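You operate a simulated robot arm through the tools that you are given. There is no shell and no other tool.

You run a simulated robot arm. Do the job below in one go: nothing can be reset, and whatever is moved stays where it is left.

JOB
Turn the loose cream star wheel to 3 and tighten it.
Fine: washer one is off, leave it off; open the outfeed cover, tighten the black star knob, then shut the cover.

It is judged by the outcome, as a careful person would: the job done as asked, and still so three seconds after it is handed in. It fails if anything else is knocked over, pushed out of place, dropped, spilled or broken. A push-on lid holds only when it is set on centred and level and pressed home; a screw cap is set on level and turned clockwise until tight.

ROBOT AND FRAMES
A 6-joint arm with a fingered hand, fixed in place. Base frame: the origin is on the floor under the middle of its stand, x ahead of it, y to its left, z up; the work surface is at about z = 1120. Units: mm, rad, N and s.
With the tool pointing down near the work surface it reaches from about 100 to 620 mm from the base axis. Its first joint turns from -2.897 to 2.897 rad. Payload 4 kg.
The tool frame sits at the grasp point between the pads (the TCP): z along the fingers, y along the line on which they close. The tips reach 26 mm beyond it. The gripper opens to 148 mm; its body begins 73 mm behind the TCP. The gripper is a hand of 3 fingers: y runs from the thumb to the fingers, the wrist lies at [0, 0, -239] in the tool frame.
Orientation is that of the tool frame in the base frame, as a unit quaternion [w, x, y, z]. With the fingers straight down and closing along the base's y, the tool's x points along the base's -x, its y along +y and its z along -z.

CONTROLS
- The arm moves only by the tool nudge_tool. Its argument "steps" is one flat list of numbers, 6 for each row, row after row: the shift along the base's x, y, z in mm, then the turn, a rotation vector about the base's x, y, z in rad. In form: [x, y, z, ax, ay, az, x, y, z, ax, ay, az, ...]. A call has 1 to 20 rows; each row is the pose to reach, as a shift and turn from the pose commanded when the call began. Each row takes 0.2 s and may step no farther than 50 mm and 0.15 rad from the row before; otherwise, the whole call is refused. Where a pose cannot be reached the arm comes as near as it can. A force on the tool above 40 N (or 10 N above the force at the start of the call, whichever is more), or a blocked arm, ends the call early, and 0.2 s more pass. In this call time passes only in rows, and 0.2 s behind the last. The reply holds the time, the measured pose of the TCP, the force on the tool along the base axes, the opening and the grip force, in the units named above and with some noise, with the torque about the TCP (base axes, N m) and any sound that the robot's microphone picked up.
- Cameras (640 x 400 px; columns grow to the right, rows downward): "scene" is fixed at [409.5, 628.9, 1516.4]; the picture's right is [-0.98, -0.22, 0.00], its down [-0.13, 0.60, -0.79] and it looks along [0.17, -0.77, -0.61] (base axes); focal length 329 px, centre (320, 200). "wrist" rides on the gripper at [68, -39, -90] in the tool frame; the picture's right is [0.50, 0.87, 0.00], its down [-0.65, 0.38, -0.65] and it looks along [-0.57, 0.33, 0.76] (tool axes); focal length 222 px, centre (320, 200).
- grab_frame(camera): a new picture of that camera. No time passes.
- slide_trunk(by): moves the trunk up (or, below 0, down) by that many mm; the arm rides with it, the base frame stays. It gives what a move gives, with no picture.
- set_fingers(finger1, finger2, thumb_bend): sets how far each is bent, from 0 (flat) to 100 (curled in); at 30 the hand is open as for a grip, at 70 the pads meet at the TCP. One left out holds its place. A second passes; each finger stops where it meets its share of the squeeze, and holds until it gets a number again. It is the only way to open and close the hand. It gives what a move gives, with no picture; readings hold the bend of each and the force on the fingers (four entries, about 0 where the hand has none), thumb and palm.
- probe_pixels(camera, pixels): for up to 12 pixels [column, row] of the newest picture of that camera ("zoom" is the newest enlarged one), the place [x, y, z] in the base frame of the surface seen there, good to about 2 mm, but the place of the scene camera against the robot may be out by one fixed shift of up to 25 mm in any direction. No time passes.
- inspect(camera, box): a new picture of the part [left, top, right, bottom] of that camera's present view, enlarged. No time passes.
- job_done(): hands the job in; it is judged then, once.

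Unless the task says otherwise, let go and move clear before handing in.

The tools are called after "Emit:" by a JSON object that holds its "name" and its "arguments". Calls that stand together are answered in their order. nudge_tool: Moves the arm, as the interface text tells. Its arguments: {"type":"object","properties":{"steps":{"type":"array","items":{"type":"number"}}},"required":["steps"]} The other tools are called the same way: slide_trunk (by) moves the trunk up or down; set_fingers (finger1, finger2, thumb_bend) moves the fingers one by one; grab_frame (camera) takes a picture; probe_pixels (camera, pixels) gives the place of the surface under pixels of a picture; inspect (camera, box) takes an enlarged picture of a part of a camera's view; job_done () hands the job in.

At the start:

```text
clock: 0.0
position: [494.0, -66.0, 1187.0]
ee_rot: [0.0, 0.0, 1.0, 0.0]
contact_force: [0.2, -0.9, 0.1]
moment: [-0.02, -0.01, -0.01]
width: 147.7
finger_force: 0.1
shape: jaw
bend: [30.0, 30.0, 30.0]
finger forces: [0.0, 0.0, 0.0, 0.0, 0.1, 0.1]
trunk travel left (down, up): [-250.0, 67.0]
```

scene: 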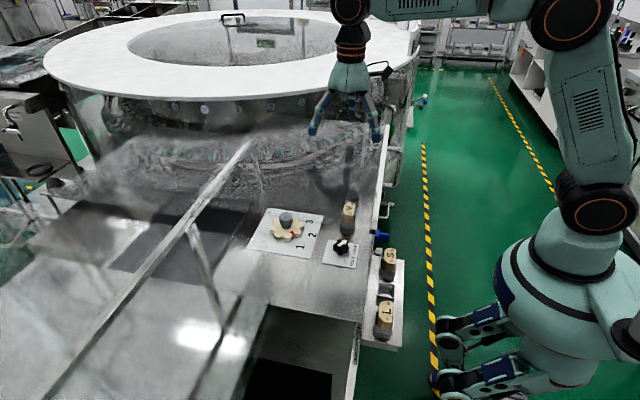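
wrist: 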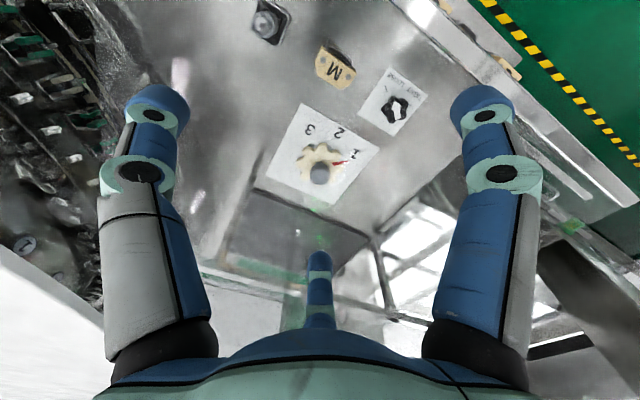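

The scene shows a cream star wheel on a white plate with marks 1, 2, 3 (around pixel 287,228) and a black star knob at about (341,247). I'll zoom in on both to read labels before moving.

Emit:
{"name": "inspect", "arguments": {"camera": "scene", "box": [230, 180, 420, 350]}}

Emit:
{"name": "inspect", "arguments": {"camera": "wrist", "box": [240, 0, 480, 240]}}

```text
2.35 times, centred on (325, 265) of scene
```

zoom: 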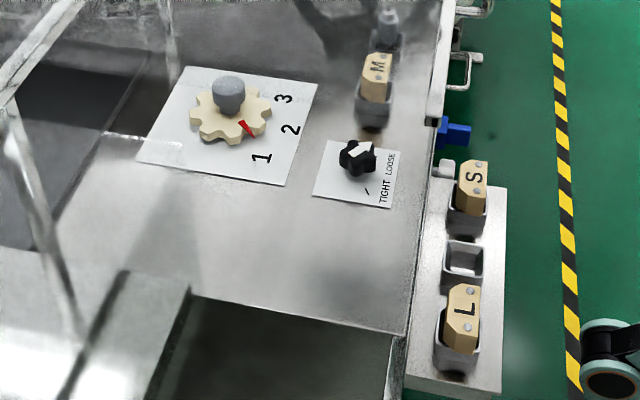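

```text
1.67 times, centred on (360, 120) of wrist
```

zoom: 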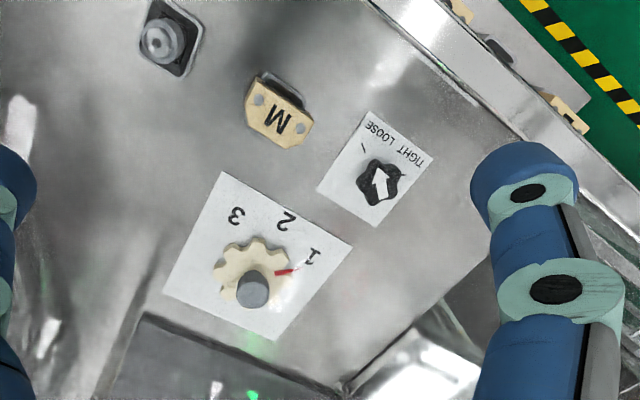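

The cream wheel's red mark points at 1, and the black knob's arrow points to LOOSE on its TIGHT/LOOSE plate. I'll look for the outfeed cover and measure the parts' positions before moving anything.

Emit:
{"name": "probe_pixels", "arguments": {"camera": "scene", "pixels": [[287, 218], [287, 230], [300, 238], [268, 209], [324, 216], [311, 258], [248, 248], [341, 243], [348, 207], [329, 238], [360, 268], [210, 230]]}}

Emit:
{"name": "inspect", "arguments": {"camera": "scene", "box": [0, 100, 260, 400]}}

Emit:
{"name": "inspect", "arguments": {"camera": "scene", "box": [200, 280, 440, 400]}}

Emit:
{"name": "inspect", "arguments": {"camera": "scene", "box": [240, 60, 440, 220]}}

Emit:
{"name": "inspect", "arguments": {"camera": "wrist", "box": [200, 180, 480, 340]}}

```text
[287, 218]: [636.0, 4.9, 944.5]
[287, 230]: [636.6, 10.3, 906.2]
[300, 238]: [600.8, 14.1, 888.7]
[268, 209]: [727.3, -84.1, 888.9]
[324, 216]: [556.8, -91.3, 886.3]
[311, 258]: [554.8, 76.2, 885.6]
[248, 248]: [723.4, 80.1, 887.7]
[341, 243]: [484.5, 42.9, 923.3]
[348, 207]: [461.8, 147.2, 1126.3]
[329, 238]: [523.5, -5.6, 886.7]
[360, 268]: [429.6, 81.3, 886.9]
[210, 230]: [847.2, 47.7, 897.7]
```

```text
1.33 times, centred on (130, 250) of scene
```

zoom: 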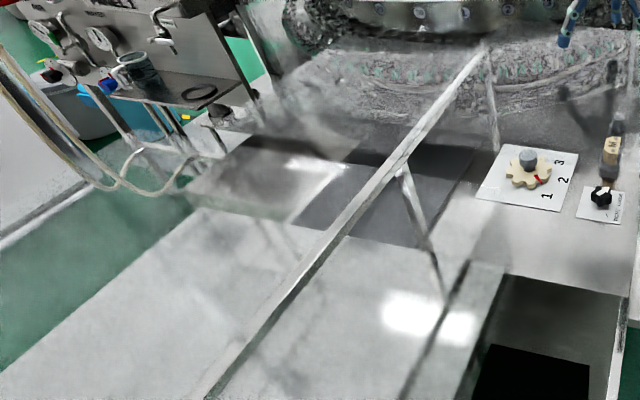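

```text
2.67 times, centred on (320, 340) of scene
```

zoom: 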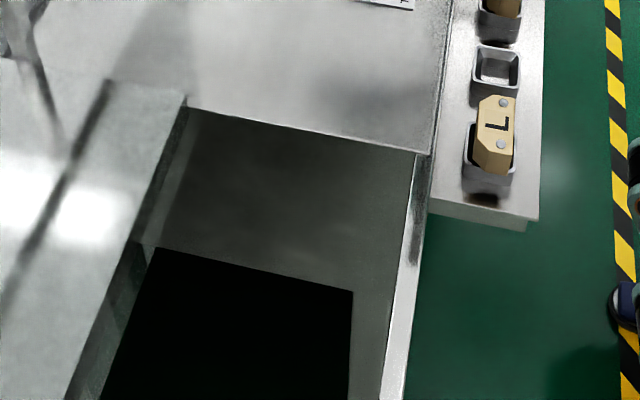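

```text
2.50 times, centred on (340, 140) of scene
```

zoom: 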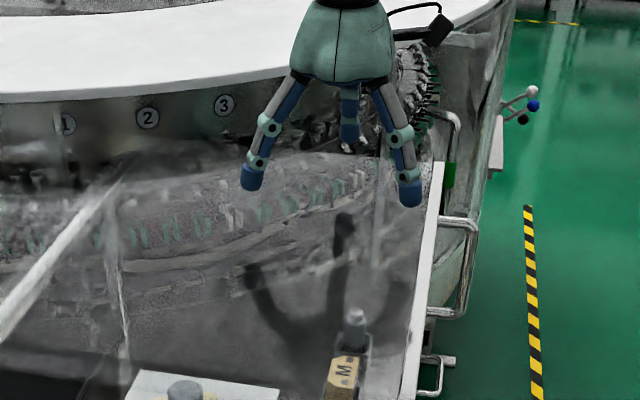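

```text
2.29 times, centred on (340, 260) of wrist
```

zoom: 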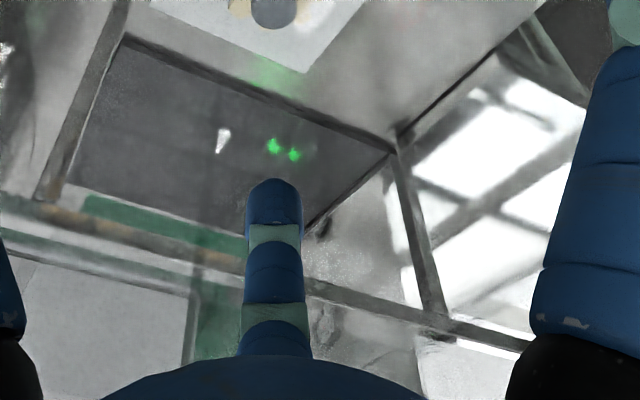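

Probing puts the plates at about z = 887, but one pixel on block M (348,207) hit something at z = 1126, which may be a transparent cover. I'll probe around there to find what that surface is.

Emit:
{"name": "grab_frame", "arguments": {"camera": "scene"}}

Emit:
{"name": "probe_pixels", "arguments": {"camera": "scene", "pixels": [[348, 200], [348, 203], [348, 210], [348, 215], [348, 222], [340, 207], [356, 207], [330, 200], [330, 180], [360, 190], [370, 210], [380, 200]]}}

Emit:
{"name": "probe_pixels", "arguments": {"camera": "scene", "pixels": [[389, 262], [385, 316], [386, 290], [395, 330], [351, 190], [345, 225], [300, 280], [250, 300], [200, 200], [150, 280], [300, 340], [290, 385]]}}

Emit:
{"name": "probe_pixels", "arguments": {"camera": "wrist", "pixels": [[335, 68], [268, 22], [320, 172], [320, 160], [341, 162], [396, 105], [300, 105], [372, 150], [330, 200], [330, 52], [310, 250], [250, 240]]}}

```text
taken
```

scene: 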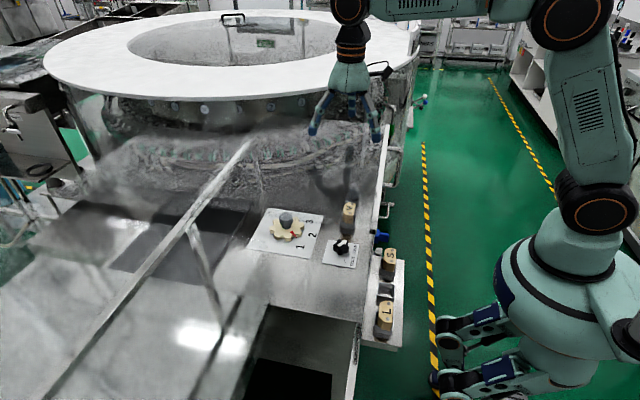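

```text
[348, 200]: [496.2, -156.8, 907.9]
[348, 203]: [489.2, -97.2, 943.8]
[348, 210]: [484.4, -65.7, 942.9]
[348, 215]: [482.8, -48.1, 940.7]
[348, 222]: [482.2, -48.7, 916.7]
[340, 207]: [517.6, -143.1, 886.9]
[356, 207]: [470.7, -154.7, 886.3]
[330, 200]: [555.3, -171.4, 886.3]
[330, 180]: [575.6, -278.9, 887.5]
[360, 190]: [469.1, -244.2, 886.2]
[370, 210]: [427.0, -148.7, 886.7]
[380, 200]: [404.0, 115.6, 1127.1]
```

```text
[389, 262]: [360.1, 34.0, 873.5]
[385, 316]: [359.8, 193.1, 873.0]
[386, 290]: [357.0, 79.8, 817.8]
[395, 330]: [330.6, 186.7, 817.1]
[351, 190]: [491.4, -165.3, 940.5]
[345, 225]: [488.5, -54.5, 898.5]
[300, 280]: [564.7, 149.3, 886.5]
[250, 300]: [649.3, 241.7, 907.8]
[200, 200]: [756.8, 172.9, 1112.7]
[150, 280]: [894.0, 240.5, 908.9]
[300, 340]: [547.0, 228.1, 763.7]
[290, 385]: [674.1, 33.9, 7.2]
```

```text
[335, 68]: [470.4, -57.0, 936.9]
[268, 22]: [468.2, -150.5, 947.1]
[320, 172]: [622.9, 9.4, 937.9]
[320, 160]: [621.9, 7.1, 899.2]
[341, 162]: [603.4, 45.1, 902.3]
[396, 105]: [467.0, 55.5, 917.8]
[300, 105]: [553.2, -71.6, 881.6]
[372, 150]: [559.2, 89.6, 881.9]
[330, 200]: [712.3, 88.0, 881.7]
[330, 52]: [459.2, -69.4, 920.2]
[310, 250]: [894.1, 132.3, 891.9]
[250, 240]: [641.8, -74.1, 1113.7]
```

Returns near z ≈ 1113–1127 from both cameras suggest a clear panel above the plates, most likely the outfeed cover. I'll zoom in around the right edge and the blue item at (381,239) to find its outline, hinge and handle.

Emit:
{"name": "inspect", "arguments": {"camera": "scene", "box": [340, 120, 440, 260]}}

Emit:
{"name": "inspect", "arguments": {"camera": "scene", "box": [200, 120, 360, 220]}}

Emit:
{"name": "inspect", "arguments": {"camera": "scene", "box": [360, 220, 420, 270]}}

Emit:
{"name": "inspect", "arguments": {"camera": "wrist", "box": [360, 0, 640, 180]}}

Emit:
{"name": "inspect", "arguments": {"camera": "wrist", "box": [80, 0, 360, 180]}}

```text
2.86 times, centred on (390, 190) of scene
```

zoom: 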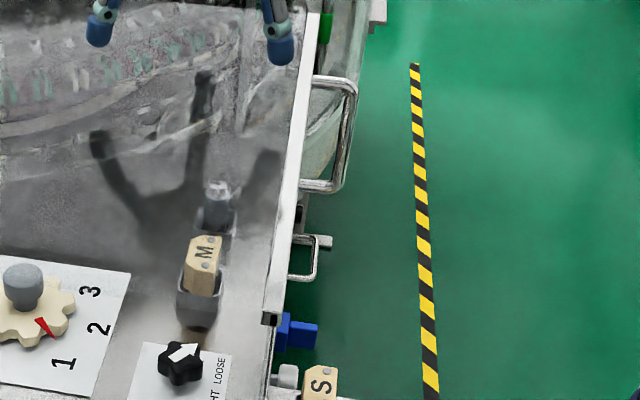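

```text
4.00 times, centred on (280, 170) of scene
```

zoom: 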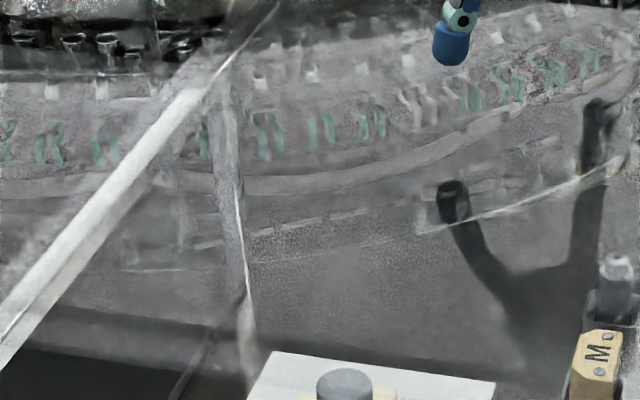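

```text
8.00 times, centred on (390, 245) of scene
```

zoom: 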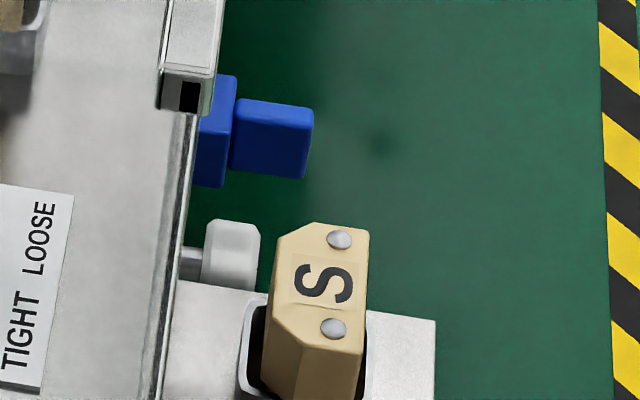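

```text
2.22 times, centred on (500, 90) of wrist
```

zoom: 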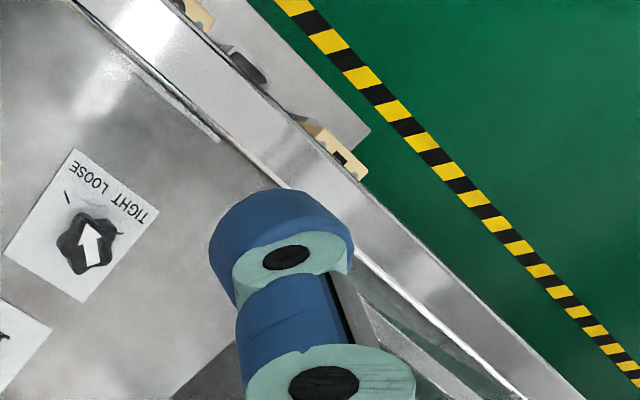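

```text
2.22 times, centred on (220, 90) of wrist
```

zoom: 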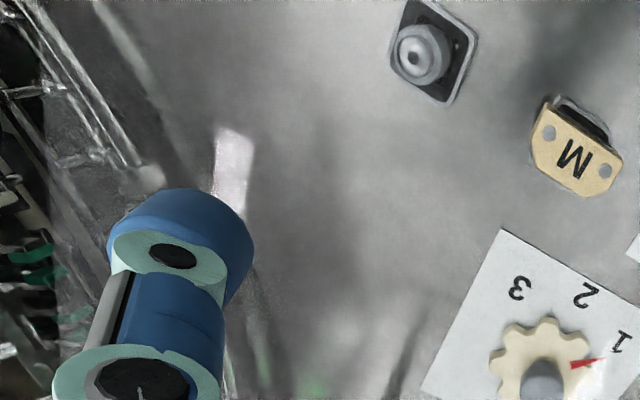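

There's a blue knob at about (383,238) and a white knob at (378,252) on the side of the machine facing the robot. I'll probe those, then probe a spread of pixels for the clear surface near z ≈ 1120.

Emit:
{"name": "probe_pixels", "arguments": {"camera": "zoom", "pixels": [[20, 60], [240, 120], [500, 60]]}}

Emit:
{"name": "inspect", "arguments": {"camera": "scene", "box": [360, 220, 420, 270]}}

Emit:
{"name": "probe_pixels", "arguments": {"camera": "zoom", "pixels": [[215, 110], [270, 110], [270, 165], [210, 170], [230, 235], [230, 270], [190, 265], [190, 95], [190, 40], [165, 300], [150, 200], [330, 240]]}}

Emit:
{"name": "probe_pixels", "arguments": {"camera": "scene", "pixels": [[220, 220], [240, 220], [200, 220], [180, 220], [260, 180], [280, 180], [300, 180], [320, 180], [230, 160], [200, 160], [340, 160], [360, 160]]}}

Emit:
{"name": "probe_pixels", "arguments": {"camera": "scene", "pixels": [[230, 270], [260, 270], [290, 270], [320, 270], [350, 290], [320, 300], [280, 300], [220, 300], [180, 300], [380, 180], [384, 150], [370, 230]]}}

```text
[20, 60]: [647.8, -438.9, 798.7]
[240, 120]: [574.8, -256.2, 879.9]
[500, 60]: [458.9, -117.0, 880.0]
```

```text
8.00 times, centred on (390, 245) of scene
```

zoom: 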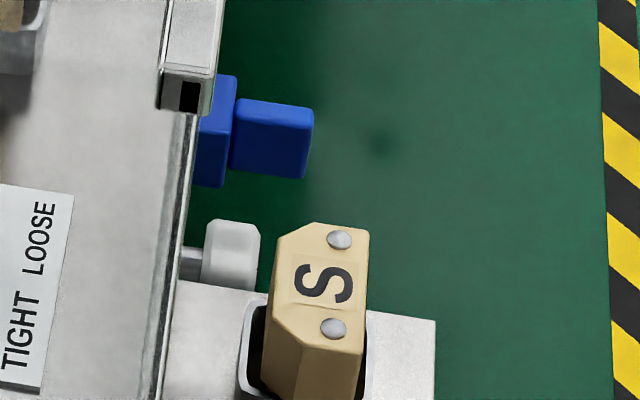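

```text
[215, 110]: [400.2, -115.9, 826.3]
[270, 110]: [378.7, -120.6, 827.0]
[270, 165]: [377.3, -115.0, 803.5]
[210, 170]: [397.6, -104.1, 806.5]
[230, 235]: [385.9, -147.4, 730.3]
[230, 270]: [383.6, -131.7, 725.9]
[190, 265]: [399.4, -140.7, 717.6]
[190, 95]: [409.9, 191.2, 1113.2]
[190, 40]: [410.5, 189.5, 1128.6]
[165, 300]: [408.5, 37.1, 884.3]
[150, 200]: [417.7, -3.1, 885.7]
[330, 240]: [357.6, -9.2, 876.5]
```

```text
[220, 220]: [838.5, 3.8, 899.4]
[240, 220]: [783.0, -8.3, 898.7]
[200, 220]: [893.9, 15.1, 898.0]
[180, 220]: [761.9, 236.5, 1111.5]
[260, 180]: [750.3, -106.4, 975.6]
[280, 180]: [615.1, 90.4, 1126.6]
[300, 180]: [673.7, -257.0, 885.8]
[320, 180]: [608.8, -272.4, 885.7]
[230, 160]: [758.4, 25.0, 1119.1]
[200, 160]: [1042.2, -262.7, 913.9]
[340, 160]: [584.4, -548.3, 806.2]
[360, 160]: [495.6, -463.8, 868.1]
```

```text
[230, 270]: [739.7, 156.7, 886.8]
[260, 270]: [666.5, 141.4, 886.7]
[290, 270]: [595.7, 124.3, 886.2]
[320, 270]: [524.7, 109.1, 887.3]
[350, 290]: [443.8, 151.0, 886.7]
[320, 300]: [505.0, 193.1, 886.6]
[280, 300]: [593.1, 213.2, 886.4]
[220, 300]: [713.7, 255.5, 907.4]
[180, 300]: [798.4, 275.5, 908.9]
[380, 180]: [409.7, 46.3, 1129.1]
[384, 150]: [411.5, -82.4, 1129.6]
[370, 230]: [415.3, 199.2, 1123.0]
```

The bar at x ≈ 410, z ≈ 1113–1129 and the panel points at z ≈ 1126 confirm a clear framed cover above the knobs. Chrome U-shaped handles show at about (393,169) and (386,211), so I'll probe those and the panel's extent.

Emit:
{"name": "inspect", "arguments": {"camera": "scene", "box": [365, 110, 425, 170]}}

Emit:
{"name": "inspect", "arguments": {"camera": "scene", "box": [360, 150, 420, 230]}}

Emit:
{"name": "probe_pixels", "arguments": {"camera": "zoom", "pixels": [[250, 20], [320, 130], [350, 60], [345, 100], [270, 170], [300, 170], [350, 265], [330, 300], [300, 330], [275, 280], [230, 300], [240, 200]]}}

```text
6.67 times, centred on (395, 140) of scene
```

zoom: 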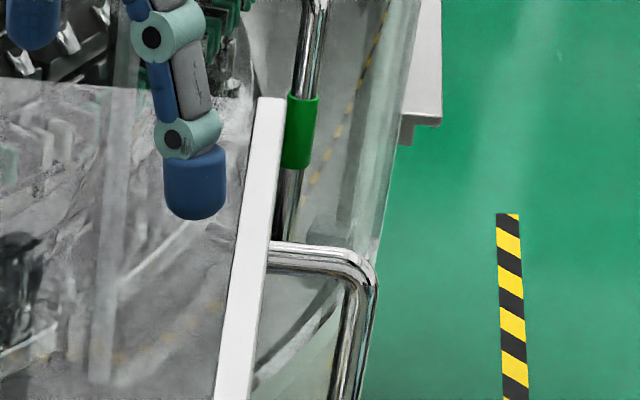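

```text
5.00 times, centred on (390, 190) of scene
```

zoom: 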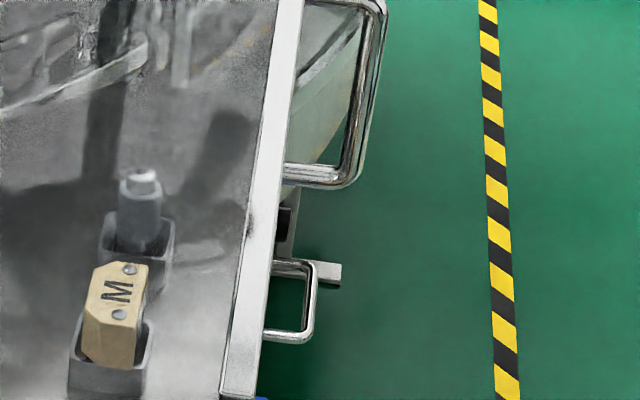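

```text
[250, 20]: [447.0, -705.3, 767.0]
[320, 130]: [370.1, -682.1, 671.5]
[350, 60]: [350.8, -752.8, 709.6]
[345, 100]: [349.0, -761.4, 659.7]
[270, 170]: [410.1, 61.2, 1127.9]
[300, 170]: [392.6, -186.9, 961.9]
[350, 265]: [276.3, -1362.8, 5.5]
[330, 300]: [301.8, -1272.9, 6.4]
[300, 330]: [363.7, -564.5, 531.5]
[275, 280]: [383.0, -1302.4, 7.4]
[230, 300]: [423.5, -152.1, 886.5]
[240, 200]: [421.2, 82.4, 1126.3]
```

The panel seems to run from about y = -230 to +200 at z ≈ 1127 in scene coordinates, with a white bar along its robot-side edge. I'll look closely for a handle, latch or hinge along its edges.

Emit:
{"name": "inspect", "arguments": {"camera": "scene", "box": [170, 90, 270, 160]}}

Emit:
{"name": "inspect", "arguments": {"camera": "scene", "box": [260, 90, 400, 170]}}

Emit:
{"name": "inspect", "arguments": {"camera": "scene", "box": [160, 160, 280, 240]}}

Emit:
{"name": "inspect", "arguments": {"camera": "scene", "box": [270, 190, 390, 270]}}

Emit:
{"name": "inspect", "arguments": {"camera": "scene", "box": [360, 190, 420, 240]}}

Emit:
{"name": "probe_pixels", "arguments": {"camera": "zoom", "pixels": [[300, 80], [240, 140], [290, 70], [310, 90], [200, 200], [220, 100], [245, 60], [280, 260], [210, 330], [170, 360], [330, 60], [150, 330]]}}

```text
5.71 times, centred on (220, 125) of scene
```

zoom: 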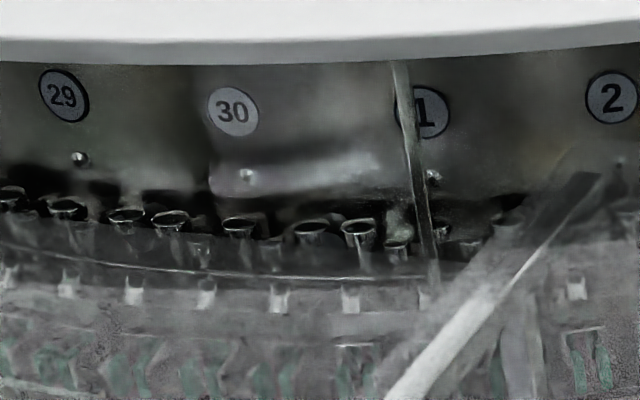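

```text
4.57 times, centred on (330, 130) of scene
```

zoom: 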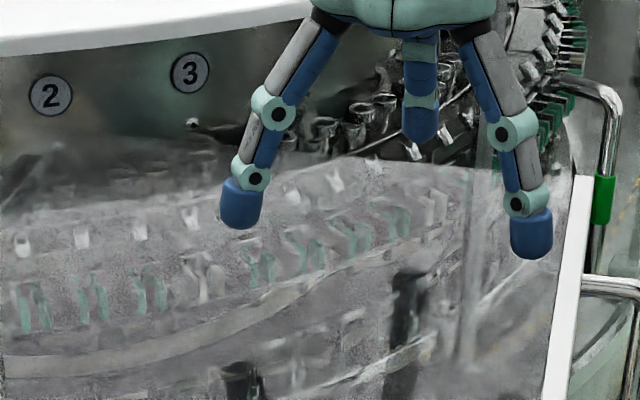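

```text
5.00 times, centred on (220, 200) of scene
```

zoom: 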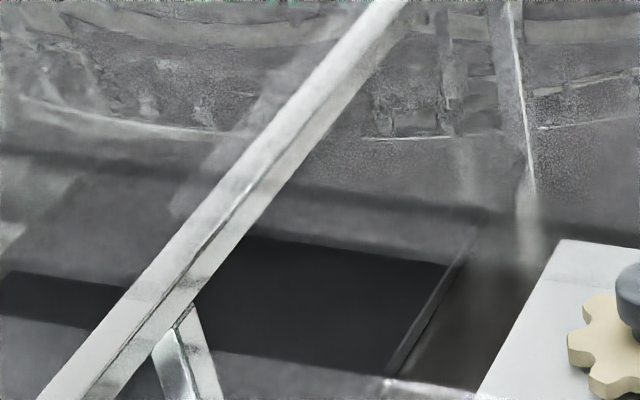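

```text
5.00 times, centred on (330, 230) of scene
```

zoom: 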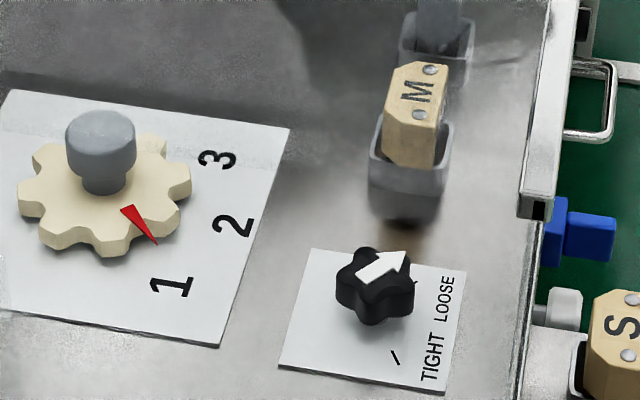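

```text
8.00 times, centred on (390, 215) of scene
```

zoom: 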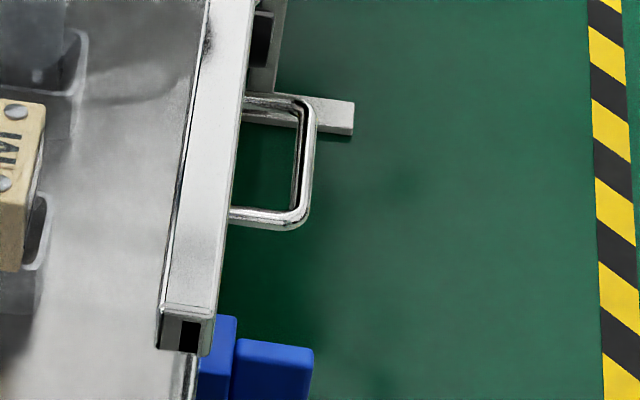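

```text
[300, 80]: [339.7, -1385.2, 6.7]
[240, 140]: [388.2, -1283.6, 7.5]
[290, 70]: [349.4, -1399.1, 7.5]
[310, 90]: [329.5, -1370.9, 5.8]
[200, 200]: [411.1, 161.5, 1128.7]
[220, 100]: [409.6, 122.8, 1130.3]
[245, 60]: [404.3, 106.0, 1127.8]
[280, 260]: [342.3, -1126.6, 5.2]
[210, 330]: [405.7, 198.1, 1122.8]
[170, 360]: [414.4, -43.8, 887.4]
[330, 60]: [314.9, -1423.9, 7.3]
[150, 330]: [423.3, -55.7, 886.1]
```

Next I'll probe the small chrome U-handle itself (zoom pixels near (300,160) and (265,218)) and the larger one above it to see whether they belong to the cover.

Emit:
{"name": "probe_pixels", "arguments": {"camera": "zoom", "pixels": [[308, 150], [307, 175], [302, 200], [285, 219], [265, 218], [245, 214], [260, 100], [285, 103], [335, 120], [262, 40], [270, 20], [240, 300]]}}

Emit:
{"name": "inspect", "arguments": {"camera": "scene", "box": [370, 150, 410, 200]}}

Emit:
{"name": "probe_pixels", "arguments": {"camera": "zoom", "pixels": [[430, 120], [420, 180], [400, 240], [360, 275], [340, 280], [330, 270], [310, 265], [420, 60], [440, 20], [300, 310], [370, 285], [200, 300]]}}

```text
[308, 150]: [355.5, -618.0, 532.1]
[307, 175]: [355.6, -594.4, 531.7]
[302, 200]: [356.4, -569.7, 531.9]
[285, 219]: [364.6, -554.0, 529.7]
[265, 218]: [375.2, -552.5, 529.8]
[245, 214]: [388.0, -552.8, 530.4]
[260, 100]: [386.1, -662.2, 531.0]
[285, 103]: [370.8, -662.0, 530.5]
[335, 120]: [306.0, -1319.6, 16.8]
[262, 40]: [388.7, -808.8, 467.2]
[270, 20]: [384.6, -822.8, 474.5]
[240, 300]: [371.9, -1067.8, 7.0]
```

```text
8.00 times, centred on (390, 175) of scene
```

zoom: 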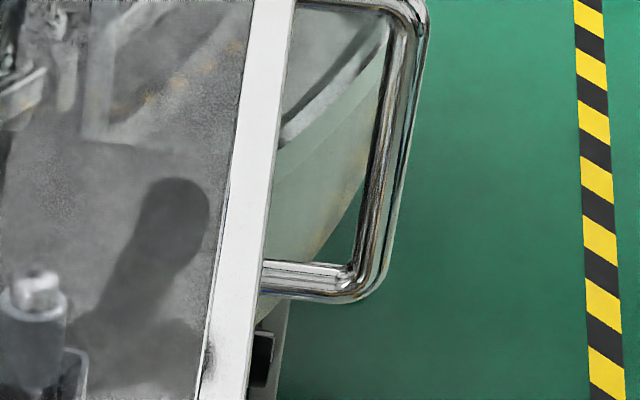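

```text
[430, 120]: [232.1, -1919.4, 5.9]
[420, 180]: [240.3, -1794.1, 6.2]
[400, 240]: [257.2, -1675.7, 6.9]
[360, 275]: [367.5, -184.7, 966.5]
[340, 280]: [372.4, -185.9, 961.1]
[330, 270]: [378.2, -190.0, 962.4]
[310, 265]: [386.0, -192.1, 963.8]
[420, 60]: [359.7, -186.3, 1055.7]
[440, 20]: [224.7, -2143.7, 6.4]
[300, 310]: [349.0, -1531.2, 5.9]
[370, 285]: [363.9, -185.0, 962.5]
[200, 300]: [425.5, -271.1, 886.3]
```

The larger chrome handle sits at about x 360–390, y −187, z 962–1086, just under the front bar, so it may be the cover's handle. To see how it is hinged, I'll raise the trunk and back the arm off so the wrist camera views the front side.

Emit:
{"name": "slide_trunk", "arguments": {"by": 60}}

Emit:
{"name": "nudge_tool", "arguments": {"steps": [-40, -10, 20, 0, 0, 0, -80, -20, 40, 0, 0, 0, -120, -30, 60, 0, 0, 0, -160, -40, 80, 0, 0, 0, -200, -50, 100, 0, 0, 0]}}

Emit:
{"name": "grab_frame", "arguments": {"camera": "wrist"}}

Emit:
{"name": "grab_frame", "arguments": {"camera": "scene"}}

```text
clock: 1.0
position: [493.5, -64.9, 1246.5]
ee_rot: [0.0, 0.0, 1.0, 0.0]
contact_force: [-0.5, -0.3, 0.2]
moment: [0.03, 0.01, 0.0]
width: 147.7
finger_force: 0.0
shape: jaw
bend: [30.0, 30.0, 30.0]
finger forces: [0.0, 0.1, 0.1, 0.1, 0.0, 0.1]
trunk travel left (down, up): [-310.0, 7.0]
```

```text
clock: 2.2
position: [291.4, -114.1, 1349.1]
ee_rot: [0.001, 0.0, 1.0, 0.0]
contact_force: [0.7, -0.1, -0.1]
moment: [-0.03, -0.02, 0.03]
width: 147.8
finger_force: 0.0
shape: jaw
bend: [30.0, 30.0, 30.0]
finger forces: [0.0, 0.0, 0.0, 0.0, 0.1, 0.0]
trunk travel left (down, up): [-310.0, 7.0]
```

```text
taken
```

wrist: 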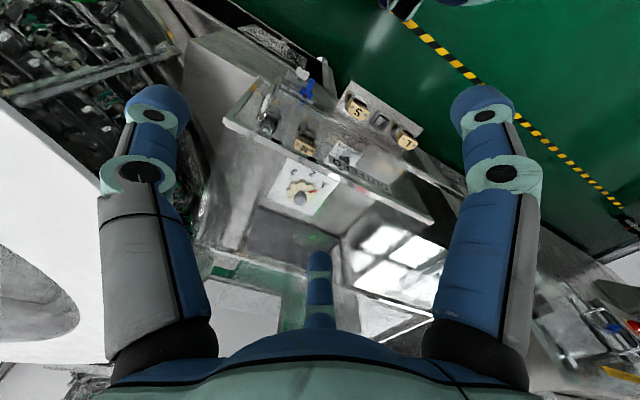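

```text
taken
```

scene: 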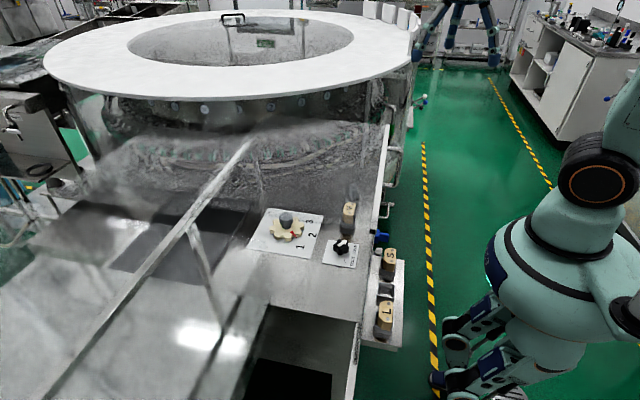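

Now the wrist view shows a small clear cover over the deck with what looks like "OUTFEED" lettering along its edge near (370,180). I'll enlarge that region.

Emit:
{"name": "inspect", "arguments": {"camera": "wrist", "box": [200, 50, 460, 230]}}

Emit:
{"name": "inspect", "arguments": {"camera": "wrist", "box": [280, 120, 440, 230]}}

Emit:
{"name": "inspect", "arguments": {"camera": "wrist", "box": [210, 50, 350, 150]}}

Emit:
{"name": "inspect", "arguments": {"camera": "scene", "box": [250, 90, 450, 220]}}

```text
2.22 times, centred on (330, 140) of wrist
```

zoom: 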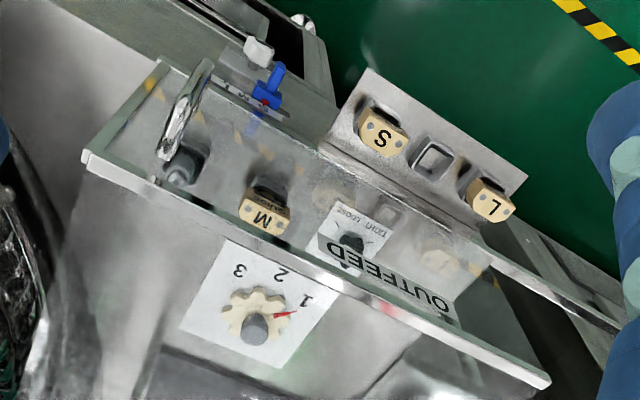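

```text
3.64 times, centred on (360, 175) of wrist
```

zoom: 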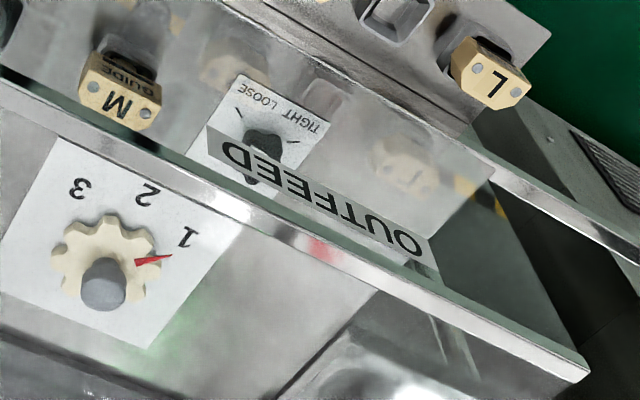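

```text
4.00 times, centred on (280, 100) of wrist
```

zoom: 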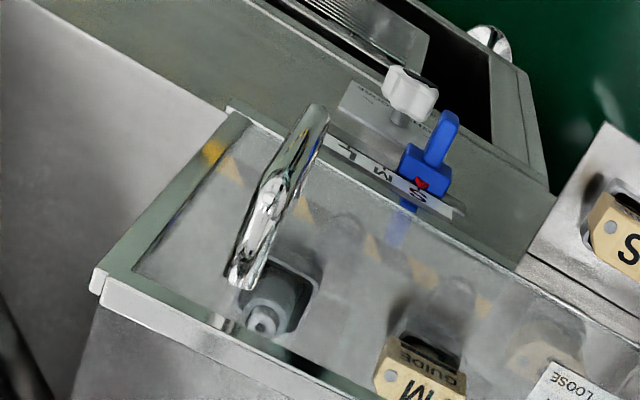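

```text
3.08 times, centred on (350, 155) of scene
```

zoom: 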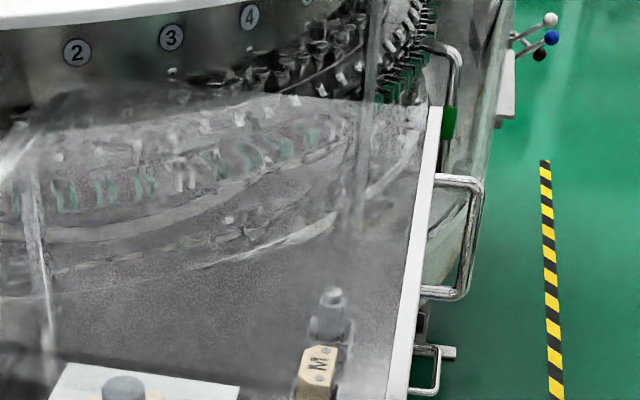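

The cover is an upright clear pane at x ≈ 398, spanning y ≈ −215 to +215 and z ≈ 880–1121. It's labelled OUTFEED and has a vertical chrome handle near its y ≈ −187 end; I'll zoom on the corners to find its hinges.

Emit:
{"name": "inspect", "arguments": {"camera": "wrist", "box": [390, 130, 470, 240]}}

Emit:
{"name": "inspect", "arguments": {"camera": "wrist", "box": [215, 60, 295, 140]}}

Emit:
{"name": "inspect", "arguments": {"camera": "wrist", "box": [260, 110, 380, 190]}}

Emit:
{"name": "inspect", "arguments": {"camera": "scene", "box": [350, 220, 400, 260]}}

Emit:
{"name": "inspect", "arguments": {"camera": "scene", "box": [370, 100, 420, 150]}}

```text
3.64 times, centred on (430, 185) of wrist
```

zoom: 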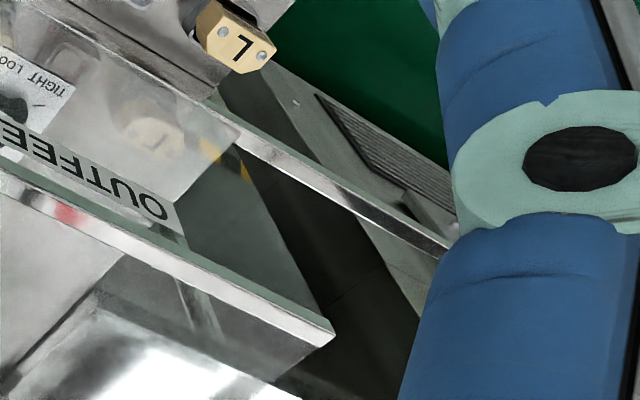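

```text
5.00 times, centred on (255, 100) of wrist
```

zoom: 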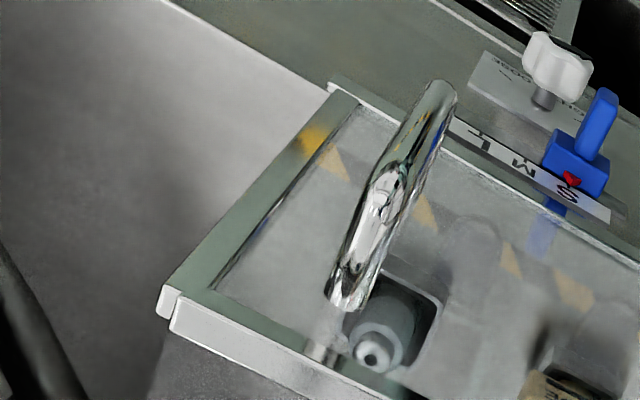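

```text
5.00 times, centred on (320, 150) of wrist
```

zoom: 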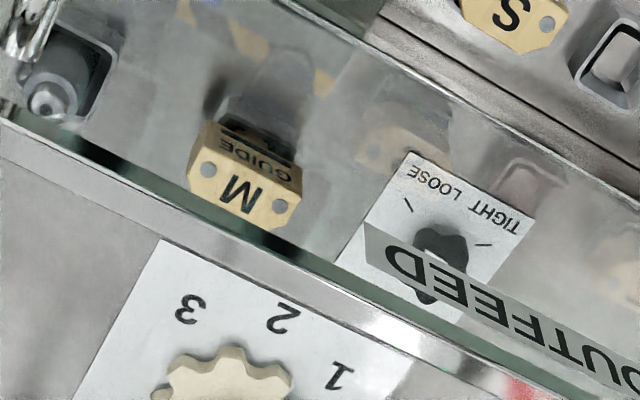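

```text
10.00 times, centred on (375, 240) of scene
```

zoom: 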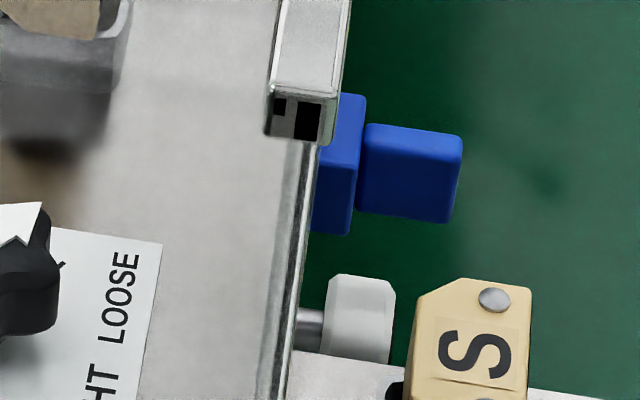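

```text
8.00 times, centred on (395, 125) of scene
```

zoom: 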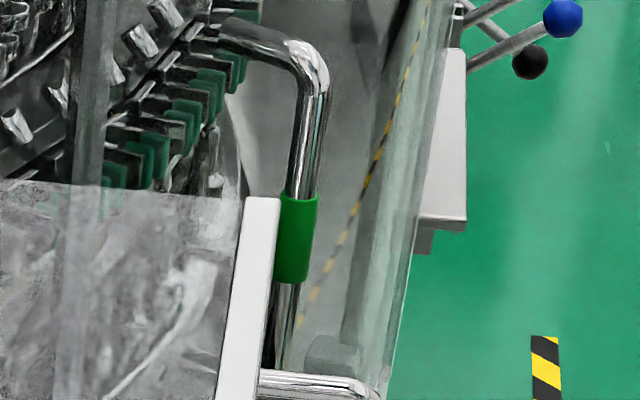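

The front pane shows clear reflections, and both views suggest a second clear panel on top at z ≈ 1120. I'll probe the wrist view over the pane, the bars and the area behind them to work out which parts belong to the cover.

Emit:
{"name": "probe_pixels", "arguments": {"camera": "wrist", "pixels": [[224, 120], [250, 130], [300, 155], [350, 180], [430, 222], [262, 75], [350, 120], [415, 165], [272, 95], [280, 82], [265, 115], [370, 175]]}}

Emit:
{"name": "probe_pixels", "arguments": {"camera": "wrist", "pixels": [[240, 150], [250, 180], [230, 200], [270, 220], [300, 230], [340, 230], [380, 230], [400, 250], [420, 260], [260, 260], [240, 230], [270, 170]]}}

Emit:
{"name": "probe_pixels", "arguments": {"camera": "wrist", "pixels": [[235, 105], [245, 93], [255, 100], [285, 110], [310, 120], [330, 140], [370, 145], [400, 160], [410, 190], [425, 190], [300, 135], [290, 95]]}}

```text
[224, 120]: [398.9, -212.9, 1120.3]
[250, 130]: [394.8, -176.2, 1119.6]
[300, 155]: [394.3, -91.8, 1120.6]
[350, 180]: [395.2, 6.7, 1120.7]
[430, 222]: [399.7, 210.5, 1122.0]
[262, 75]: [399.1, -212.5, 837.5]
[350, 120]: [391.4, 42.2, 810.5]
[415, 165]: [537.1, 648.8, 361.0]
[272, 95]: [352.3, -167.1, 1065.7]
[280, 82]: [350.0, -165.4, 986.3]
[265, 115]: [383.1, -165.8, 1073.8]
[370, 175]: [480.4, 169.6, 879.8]
```

```text
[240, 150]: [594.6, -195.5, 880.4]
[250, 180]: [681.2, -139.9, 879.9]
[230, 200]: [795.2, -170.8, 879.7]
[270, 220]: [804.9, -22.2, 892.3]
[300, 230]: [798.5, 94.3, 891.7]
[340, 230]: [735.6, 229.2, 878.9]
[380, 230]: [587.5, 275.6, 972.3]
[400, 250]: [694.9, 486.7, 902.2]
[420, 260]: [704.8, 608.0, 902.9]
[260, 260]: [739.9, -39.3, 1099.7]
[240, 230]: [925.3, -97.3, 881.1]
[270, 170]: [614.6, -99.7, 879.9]
```

```text
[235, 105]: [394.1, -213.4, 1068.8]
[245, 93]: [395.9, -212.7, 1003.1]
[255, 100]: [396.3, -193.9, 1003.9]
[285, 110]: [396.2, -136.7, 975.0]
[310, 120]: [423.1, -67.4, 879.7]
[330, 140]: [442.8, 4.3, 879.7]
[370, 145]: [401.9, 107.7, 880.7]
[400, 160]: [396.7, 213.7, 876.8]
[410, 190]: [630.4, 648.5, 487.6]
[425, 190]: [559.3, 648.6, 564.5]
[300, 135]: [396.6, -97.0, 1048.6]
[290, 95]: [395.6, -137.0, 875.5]
```

Robot-frame readings put the front pane at x ≈ 396 (y −213 to +213, z ≈ 837–1120), with a vertical handle bar at about (351, −166, 960–1080). I'll tilt and lower the wrist camera to view the pane nearly face-on and see how it opens.

Emit:
{"name": "nudge_tool", "arguments": {"steps": [0, 0, -37, 0, -0.15, 0, 0, 0, -74, 0, -0.3, 0, 0, 0, -111, 0, -0.45, 0, 0, 0, -148, 0, -0.6, 0]}}

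Emit:
{"name": "grab_frame", "arguments": {"camera": "wrist"}}

Emit:
{"name": "inspect", "arguments": {"camera": "wrist", "box": [160, 60, 480, 260]}}

```text
clock: 3.2
position: [295.3, -116.3, 1196.9]
ee_rot: [0.297, 0.0, 0.955, -0.002]
contact_force: [1.3, 1.0, 0.1]
moment: [0.06, 0.01, -0.04]
width: 147.8
finger_force: 0.1
shape: jaw
bend: [30.0, 30.0, 30.0]
finger forces: [0.0, 0.0, 0.0, 0.1, 0.1, 0.0]
trunk travel left (down, up): [-310.0, 7.0]
```

```text
taken
```

wrist: 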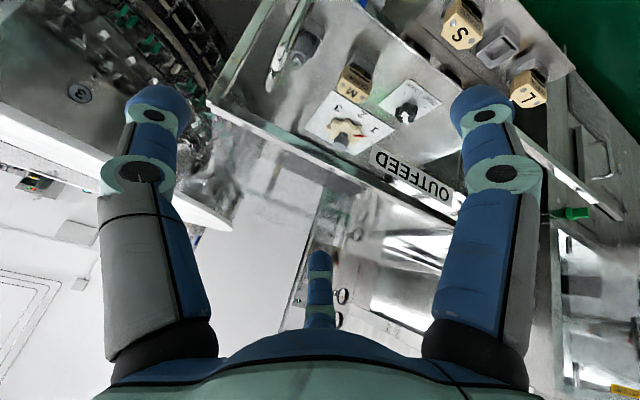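

```text
2.00 times, centred on (320, 160) of wrist
```

zoom: 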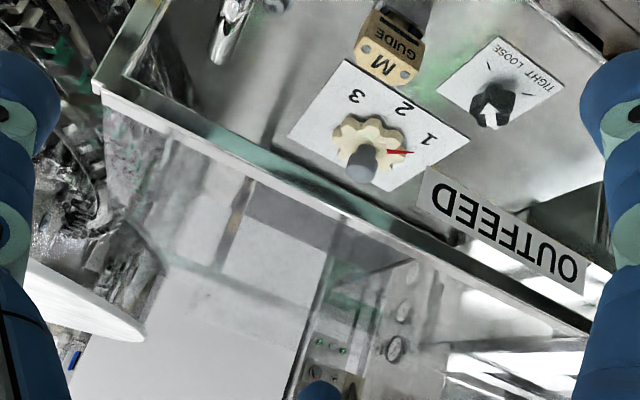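

The wrist view shows the labelled front pane joined at the white bar to a clear top pane, so the cover may be an L-shaped hood. I'll probe many pixels across the top pane in the scene view to find how far back it goes.

Emit:
{"name": "grab_frame", "arguments": {"camera": "scene"}}

Emit:
{"name": "probe_pixels", "arguments": {"camera": "scene", "pixels": [[270, 200], [275, 195], [265, 190], [255, 200], [250, 190], [240, 200], [235, 195], [245, 205], [260, 205], [250, 180], [240, 180], [255, 170]]}}

Emit:
{"name": "probe_pixels", "arguments": {"camera": "scene", "pixels": [[290, 150], [285, 140], [275, 150], [270, 140], [265, 130], [280, 130], [300, 130], [310, 140], [330, 140], [345, 130], [360, 140], [320, 128]]}}

Emit:
{"name": "probe_pixels", "arguments": {"camera": "scene", "pixels": [[215, 200], [210, 195], [205, 205], [225, 190], [190, 200], [180, 195], [170, 200], [195, 185], [185, 180], [160, 190], [150, 180], [140, 170]]}}

Emit:
{"name": "probe_pixels", "arguments": {"camera": "wrist", "pixels": [[220, 150], [240, 160], [260, 180], [280, 190], [300, 200], [320, 210], [340, 200], [360, 210], [380, 220], [400, 220], [300, 240], [270, 230]]}}

```text
taken
```

scene: 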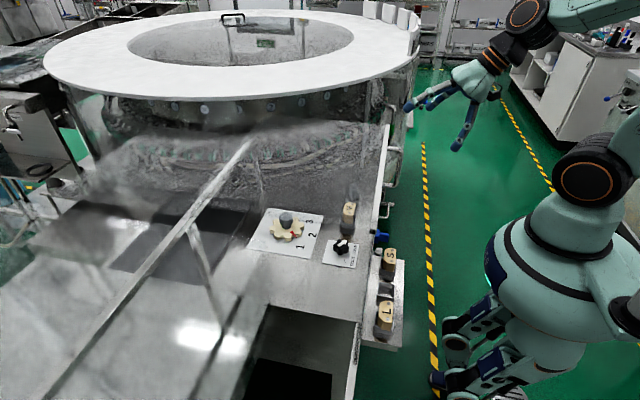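

```text
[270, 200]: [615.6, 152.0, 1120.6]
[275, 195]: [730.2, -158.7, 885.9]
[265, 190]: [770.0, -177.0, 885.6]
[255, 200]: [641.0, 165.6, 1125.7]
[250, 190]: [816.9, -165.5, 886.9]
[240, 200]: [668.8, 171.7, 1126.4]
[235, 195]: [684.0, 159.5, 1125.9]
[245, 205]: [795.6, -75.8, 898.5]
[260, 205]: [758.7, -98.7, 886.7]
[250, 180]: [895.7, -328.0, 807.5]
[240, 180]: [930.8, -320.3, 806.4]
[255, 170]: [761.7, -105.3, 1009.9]
```

```text
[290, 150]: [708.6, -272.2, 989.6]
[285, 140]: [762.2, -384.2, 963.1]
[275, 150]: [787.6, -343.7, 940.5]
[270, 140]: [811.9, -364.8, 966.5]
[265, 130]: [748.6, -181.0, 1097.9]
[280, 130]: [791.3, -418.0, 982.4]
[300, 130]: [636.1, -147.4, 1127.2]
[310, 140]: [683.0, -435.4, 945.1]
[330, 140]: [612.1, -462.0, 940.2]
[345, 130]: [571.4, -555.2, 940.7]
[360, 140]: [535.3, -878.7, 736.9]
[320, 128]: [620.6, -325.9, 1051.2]
```

```text
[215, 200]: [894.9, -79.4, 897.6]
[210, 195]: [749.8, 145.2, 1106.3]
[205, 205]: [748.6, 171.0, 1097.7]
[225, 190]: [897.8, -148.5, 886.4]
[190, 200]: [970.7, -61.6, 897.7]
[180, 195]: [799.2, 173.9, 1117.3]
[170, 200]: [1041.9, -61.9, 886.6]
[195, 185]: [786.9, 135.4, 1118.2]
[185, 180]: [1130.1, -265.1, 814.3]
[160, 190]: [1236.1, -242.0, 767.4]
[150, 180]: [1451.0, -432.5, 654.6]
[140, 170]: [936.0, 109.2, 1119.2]
```

```text
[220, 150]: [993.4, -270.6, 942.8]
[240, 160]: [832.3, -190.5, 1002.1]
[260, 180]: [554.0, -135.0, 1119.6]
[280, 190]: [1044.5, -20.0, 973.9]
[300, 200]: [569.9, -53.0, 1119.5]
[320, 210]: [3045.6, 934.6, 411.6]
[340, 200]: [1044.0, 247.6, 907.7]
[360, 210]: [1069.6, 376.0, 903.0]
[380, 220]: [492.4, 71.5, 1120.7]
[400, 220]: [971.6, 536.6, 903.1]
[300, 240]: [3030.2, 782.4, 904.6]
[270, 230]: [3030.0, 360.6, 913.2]
```

Both cameras agree on a clear top pane at z ≈ 1120 from the front bar back to at least x ≈ 670. I'll zoom on where its back edge should be in the wrist view, about (214,186) to (364,245), to check for a hinge line.

Emit:
{"name": "inspect", "arguments": {"camera": "wrist", "box": [190, 140, 290, 240]}}

Emit:
{"name": "inspect", "arguments": {"camera": "wrist", "box": [280, 170, 400, 260]}}

Emit:
{"name": "inspect", "arguments": {"camera": "wrist", "box": [190, 0, 330, 130]}}

Emit:
{"name": "inspect", "arguments": {"camera": "wrist", "box": [370, 60, 470, 220]}}

```text
4.00 times, centred on (240, 190) of wrist
```

zoom: 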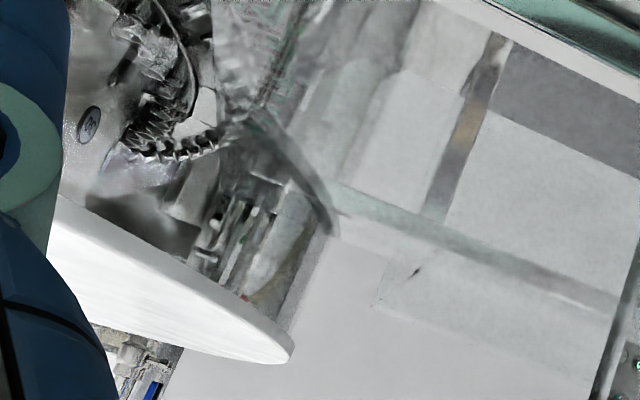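

```text
4.44 times, centred on (340, 215) of wrist
```

zoom: 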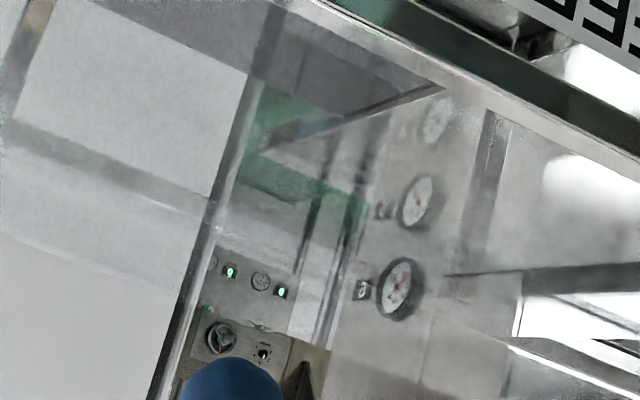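

```text
3.08 times, centred on (260, 65) of wrist
```

zoom: 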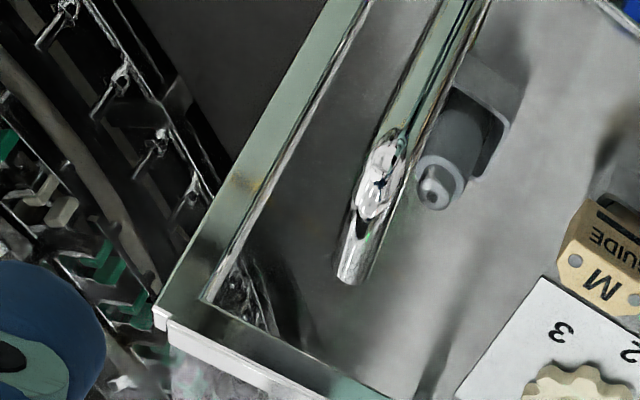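

```text
2.50 times, centred on (420, 140) of wrist
```

zoom: 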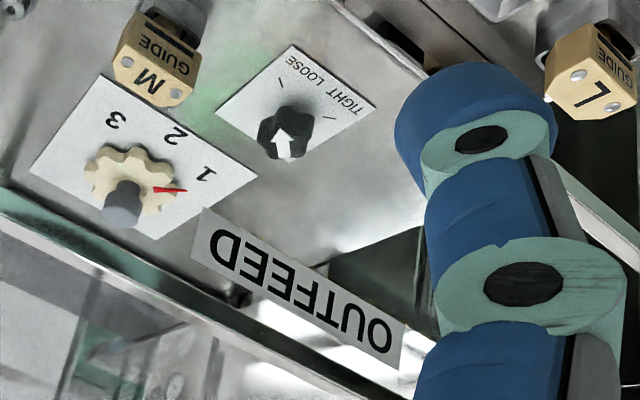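

The front pane has a polished metal frame and a chrome D-handle, but no hinge knuckles are visible from here. I'll drop the camera lower and back a little to see the pane's lower edge and right end at eye level.

Emit:
{"name": "nudge_tool", "arguments": {"steps": [-15, 10, -45, 0, 0, 0, -30, 20, -90, 0, 0, 0, -45, 30, -135, 0, 0, 0, -60, 40, -170, 0, 0, 0]}}

Emit:
{"name": "grab_frame", "arguments": {"camera": "wrist"}}

Emit:
{"name": "inspect", "arguments": {"camera": "wrist", "box": [160, 0, 480, 200]}}

Emit:
{"name": "grab_frame", "arguments": {"camera": "scene"}}

```text
clock: 4.2
position: [308.5, -123.7, 1137.3]
ee_rot: [0.295, -0.001, 0.956, 0.0]
contact_force: [0.0, 0.8, -0.4]
moment: [-0.01, 0.01, 0.02]
width: 148.0
finger_force: 0.1
shape: jaw
bend: [30.0, 30.0, 30.0]
finger forces: [0.1, 0.1, 0.0, 0.0, 0.0, 0.1]
out of reach, approached as far as the arm can: row 1, 2, 3, 4
trunk travel left (down, up): [-310.0, 7.0]
```

```text
taken
```

wrist: 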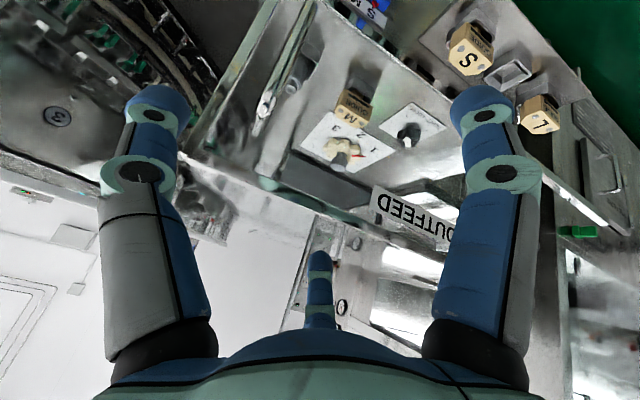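

```text
2.00 times, centred on (320, 100) of wrist
```

zoom: 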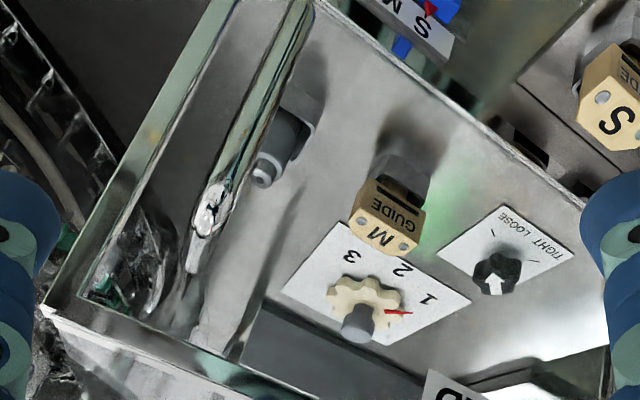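

```text
taken
```

scene: 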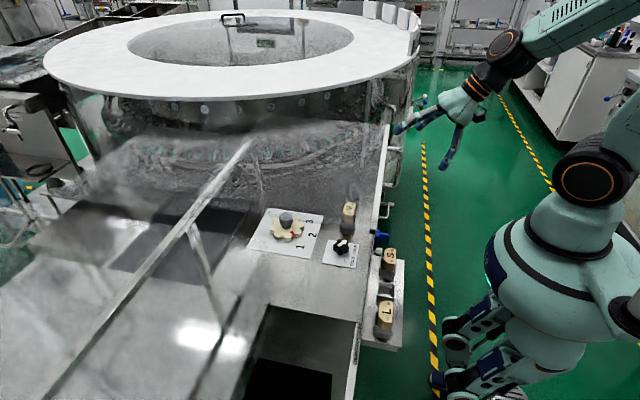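

The arm could not get lower at that tilt, stopping at (308, −124, 1137), so I'll back up. I'll view the pane's right-hand end from the +y side at lower tilt instead.

Emit:
{"name": "nudge_tool", "arguments": {"steps": [0, 0, 45, 0, 0.1, 0, 0, 0, 90, 0, 0.2, 0, 0, 0, 135, 0, 0.3, 0, 0, 0, 180, 0, 0.3, 0]}}

```text
clock: 5.2
position: [306.8, -126.1, 1320.7]
ee_rot: [0.15, 0.001, 0.989, 0.0]
contact_force: [-0.3, 0.8, 0.2]
moment: [-0.02, -0.03, 0.0]
width: 147.9
finger_force: 0.0
shape: jaw
bend: [30.0, 30.0, 30.0]
finger forces: [0.0, 0.0, 0.0, 0.0, 0.1, 0.0]
trunk travel left (down, up): [-310.0, 7.0]
```

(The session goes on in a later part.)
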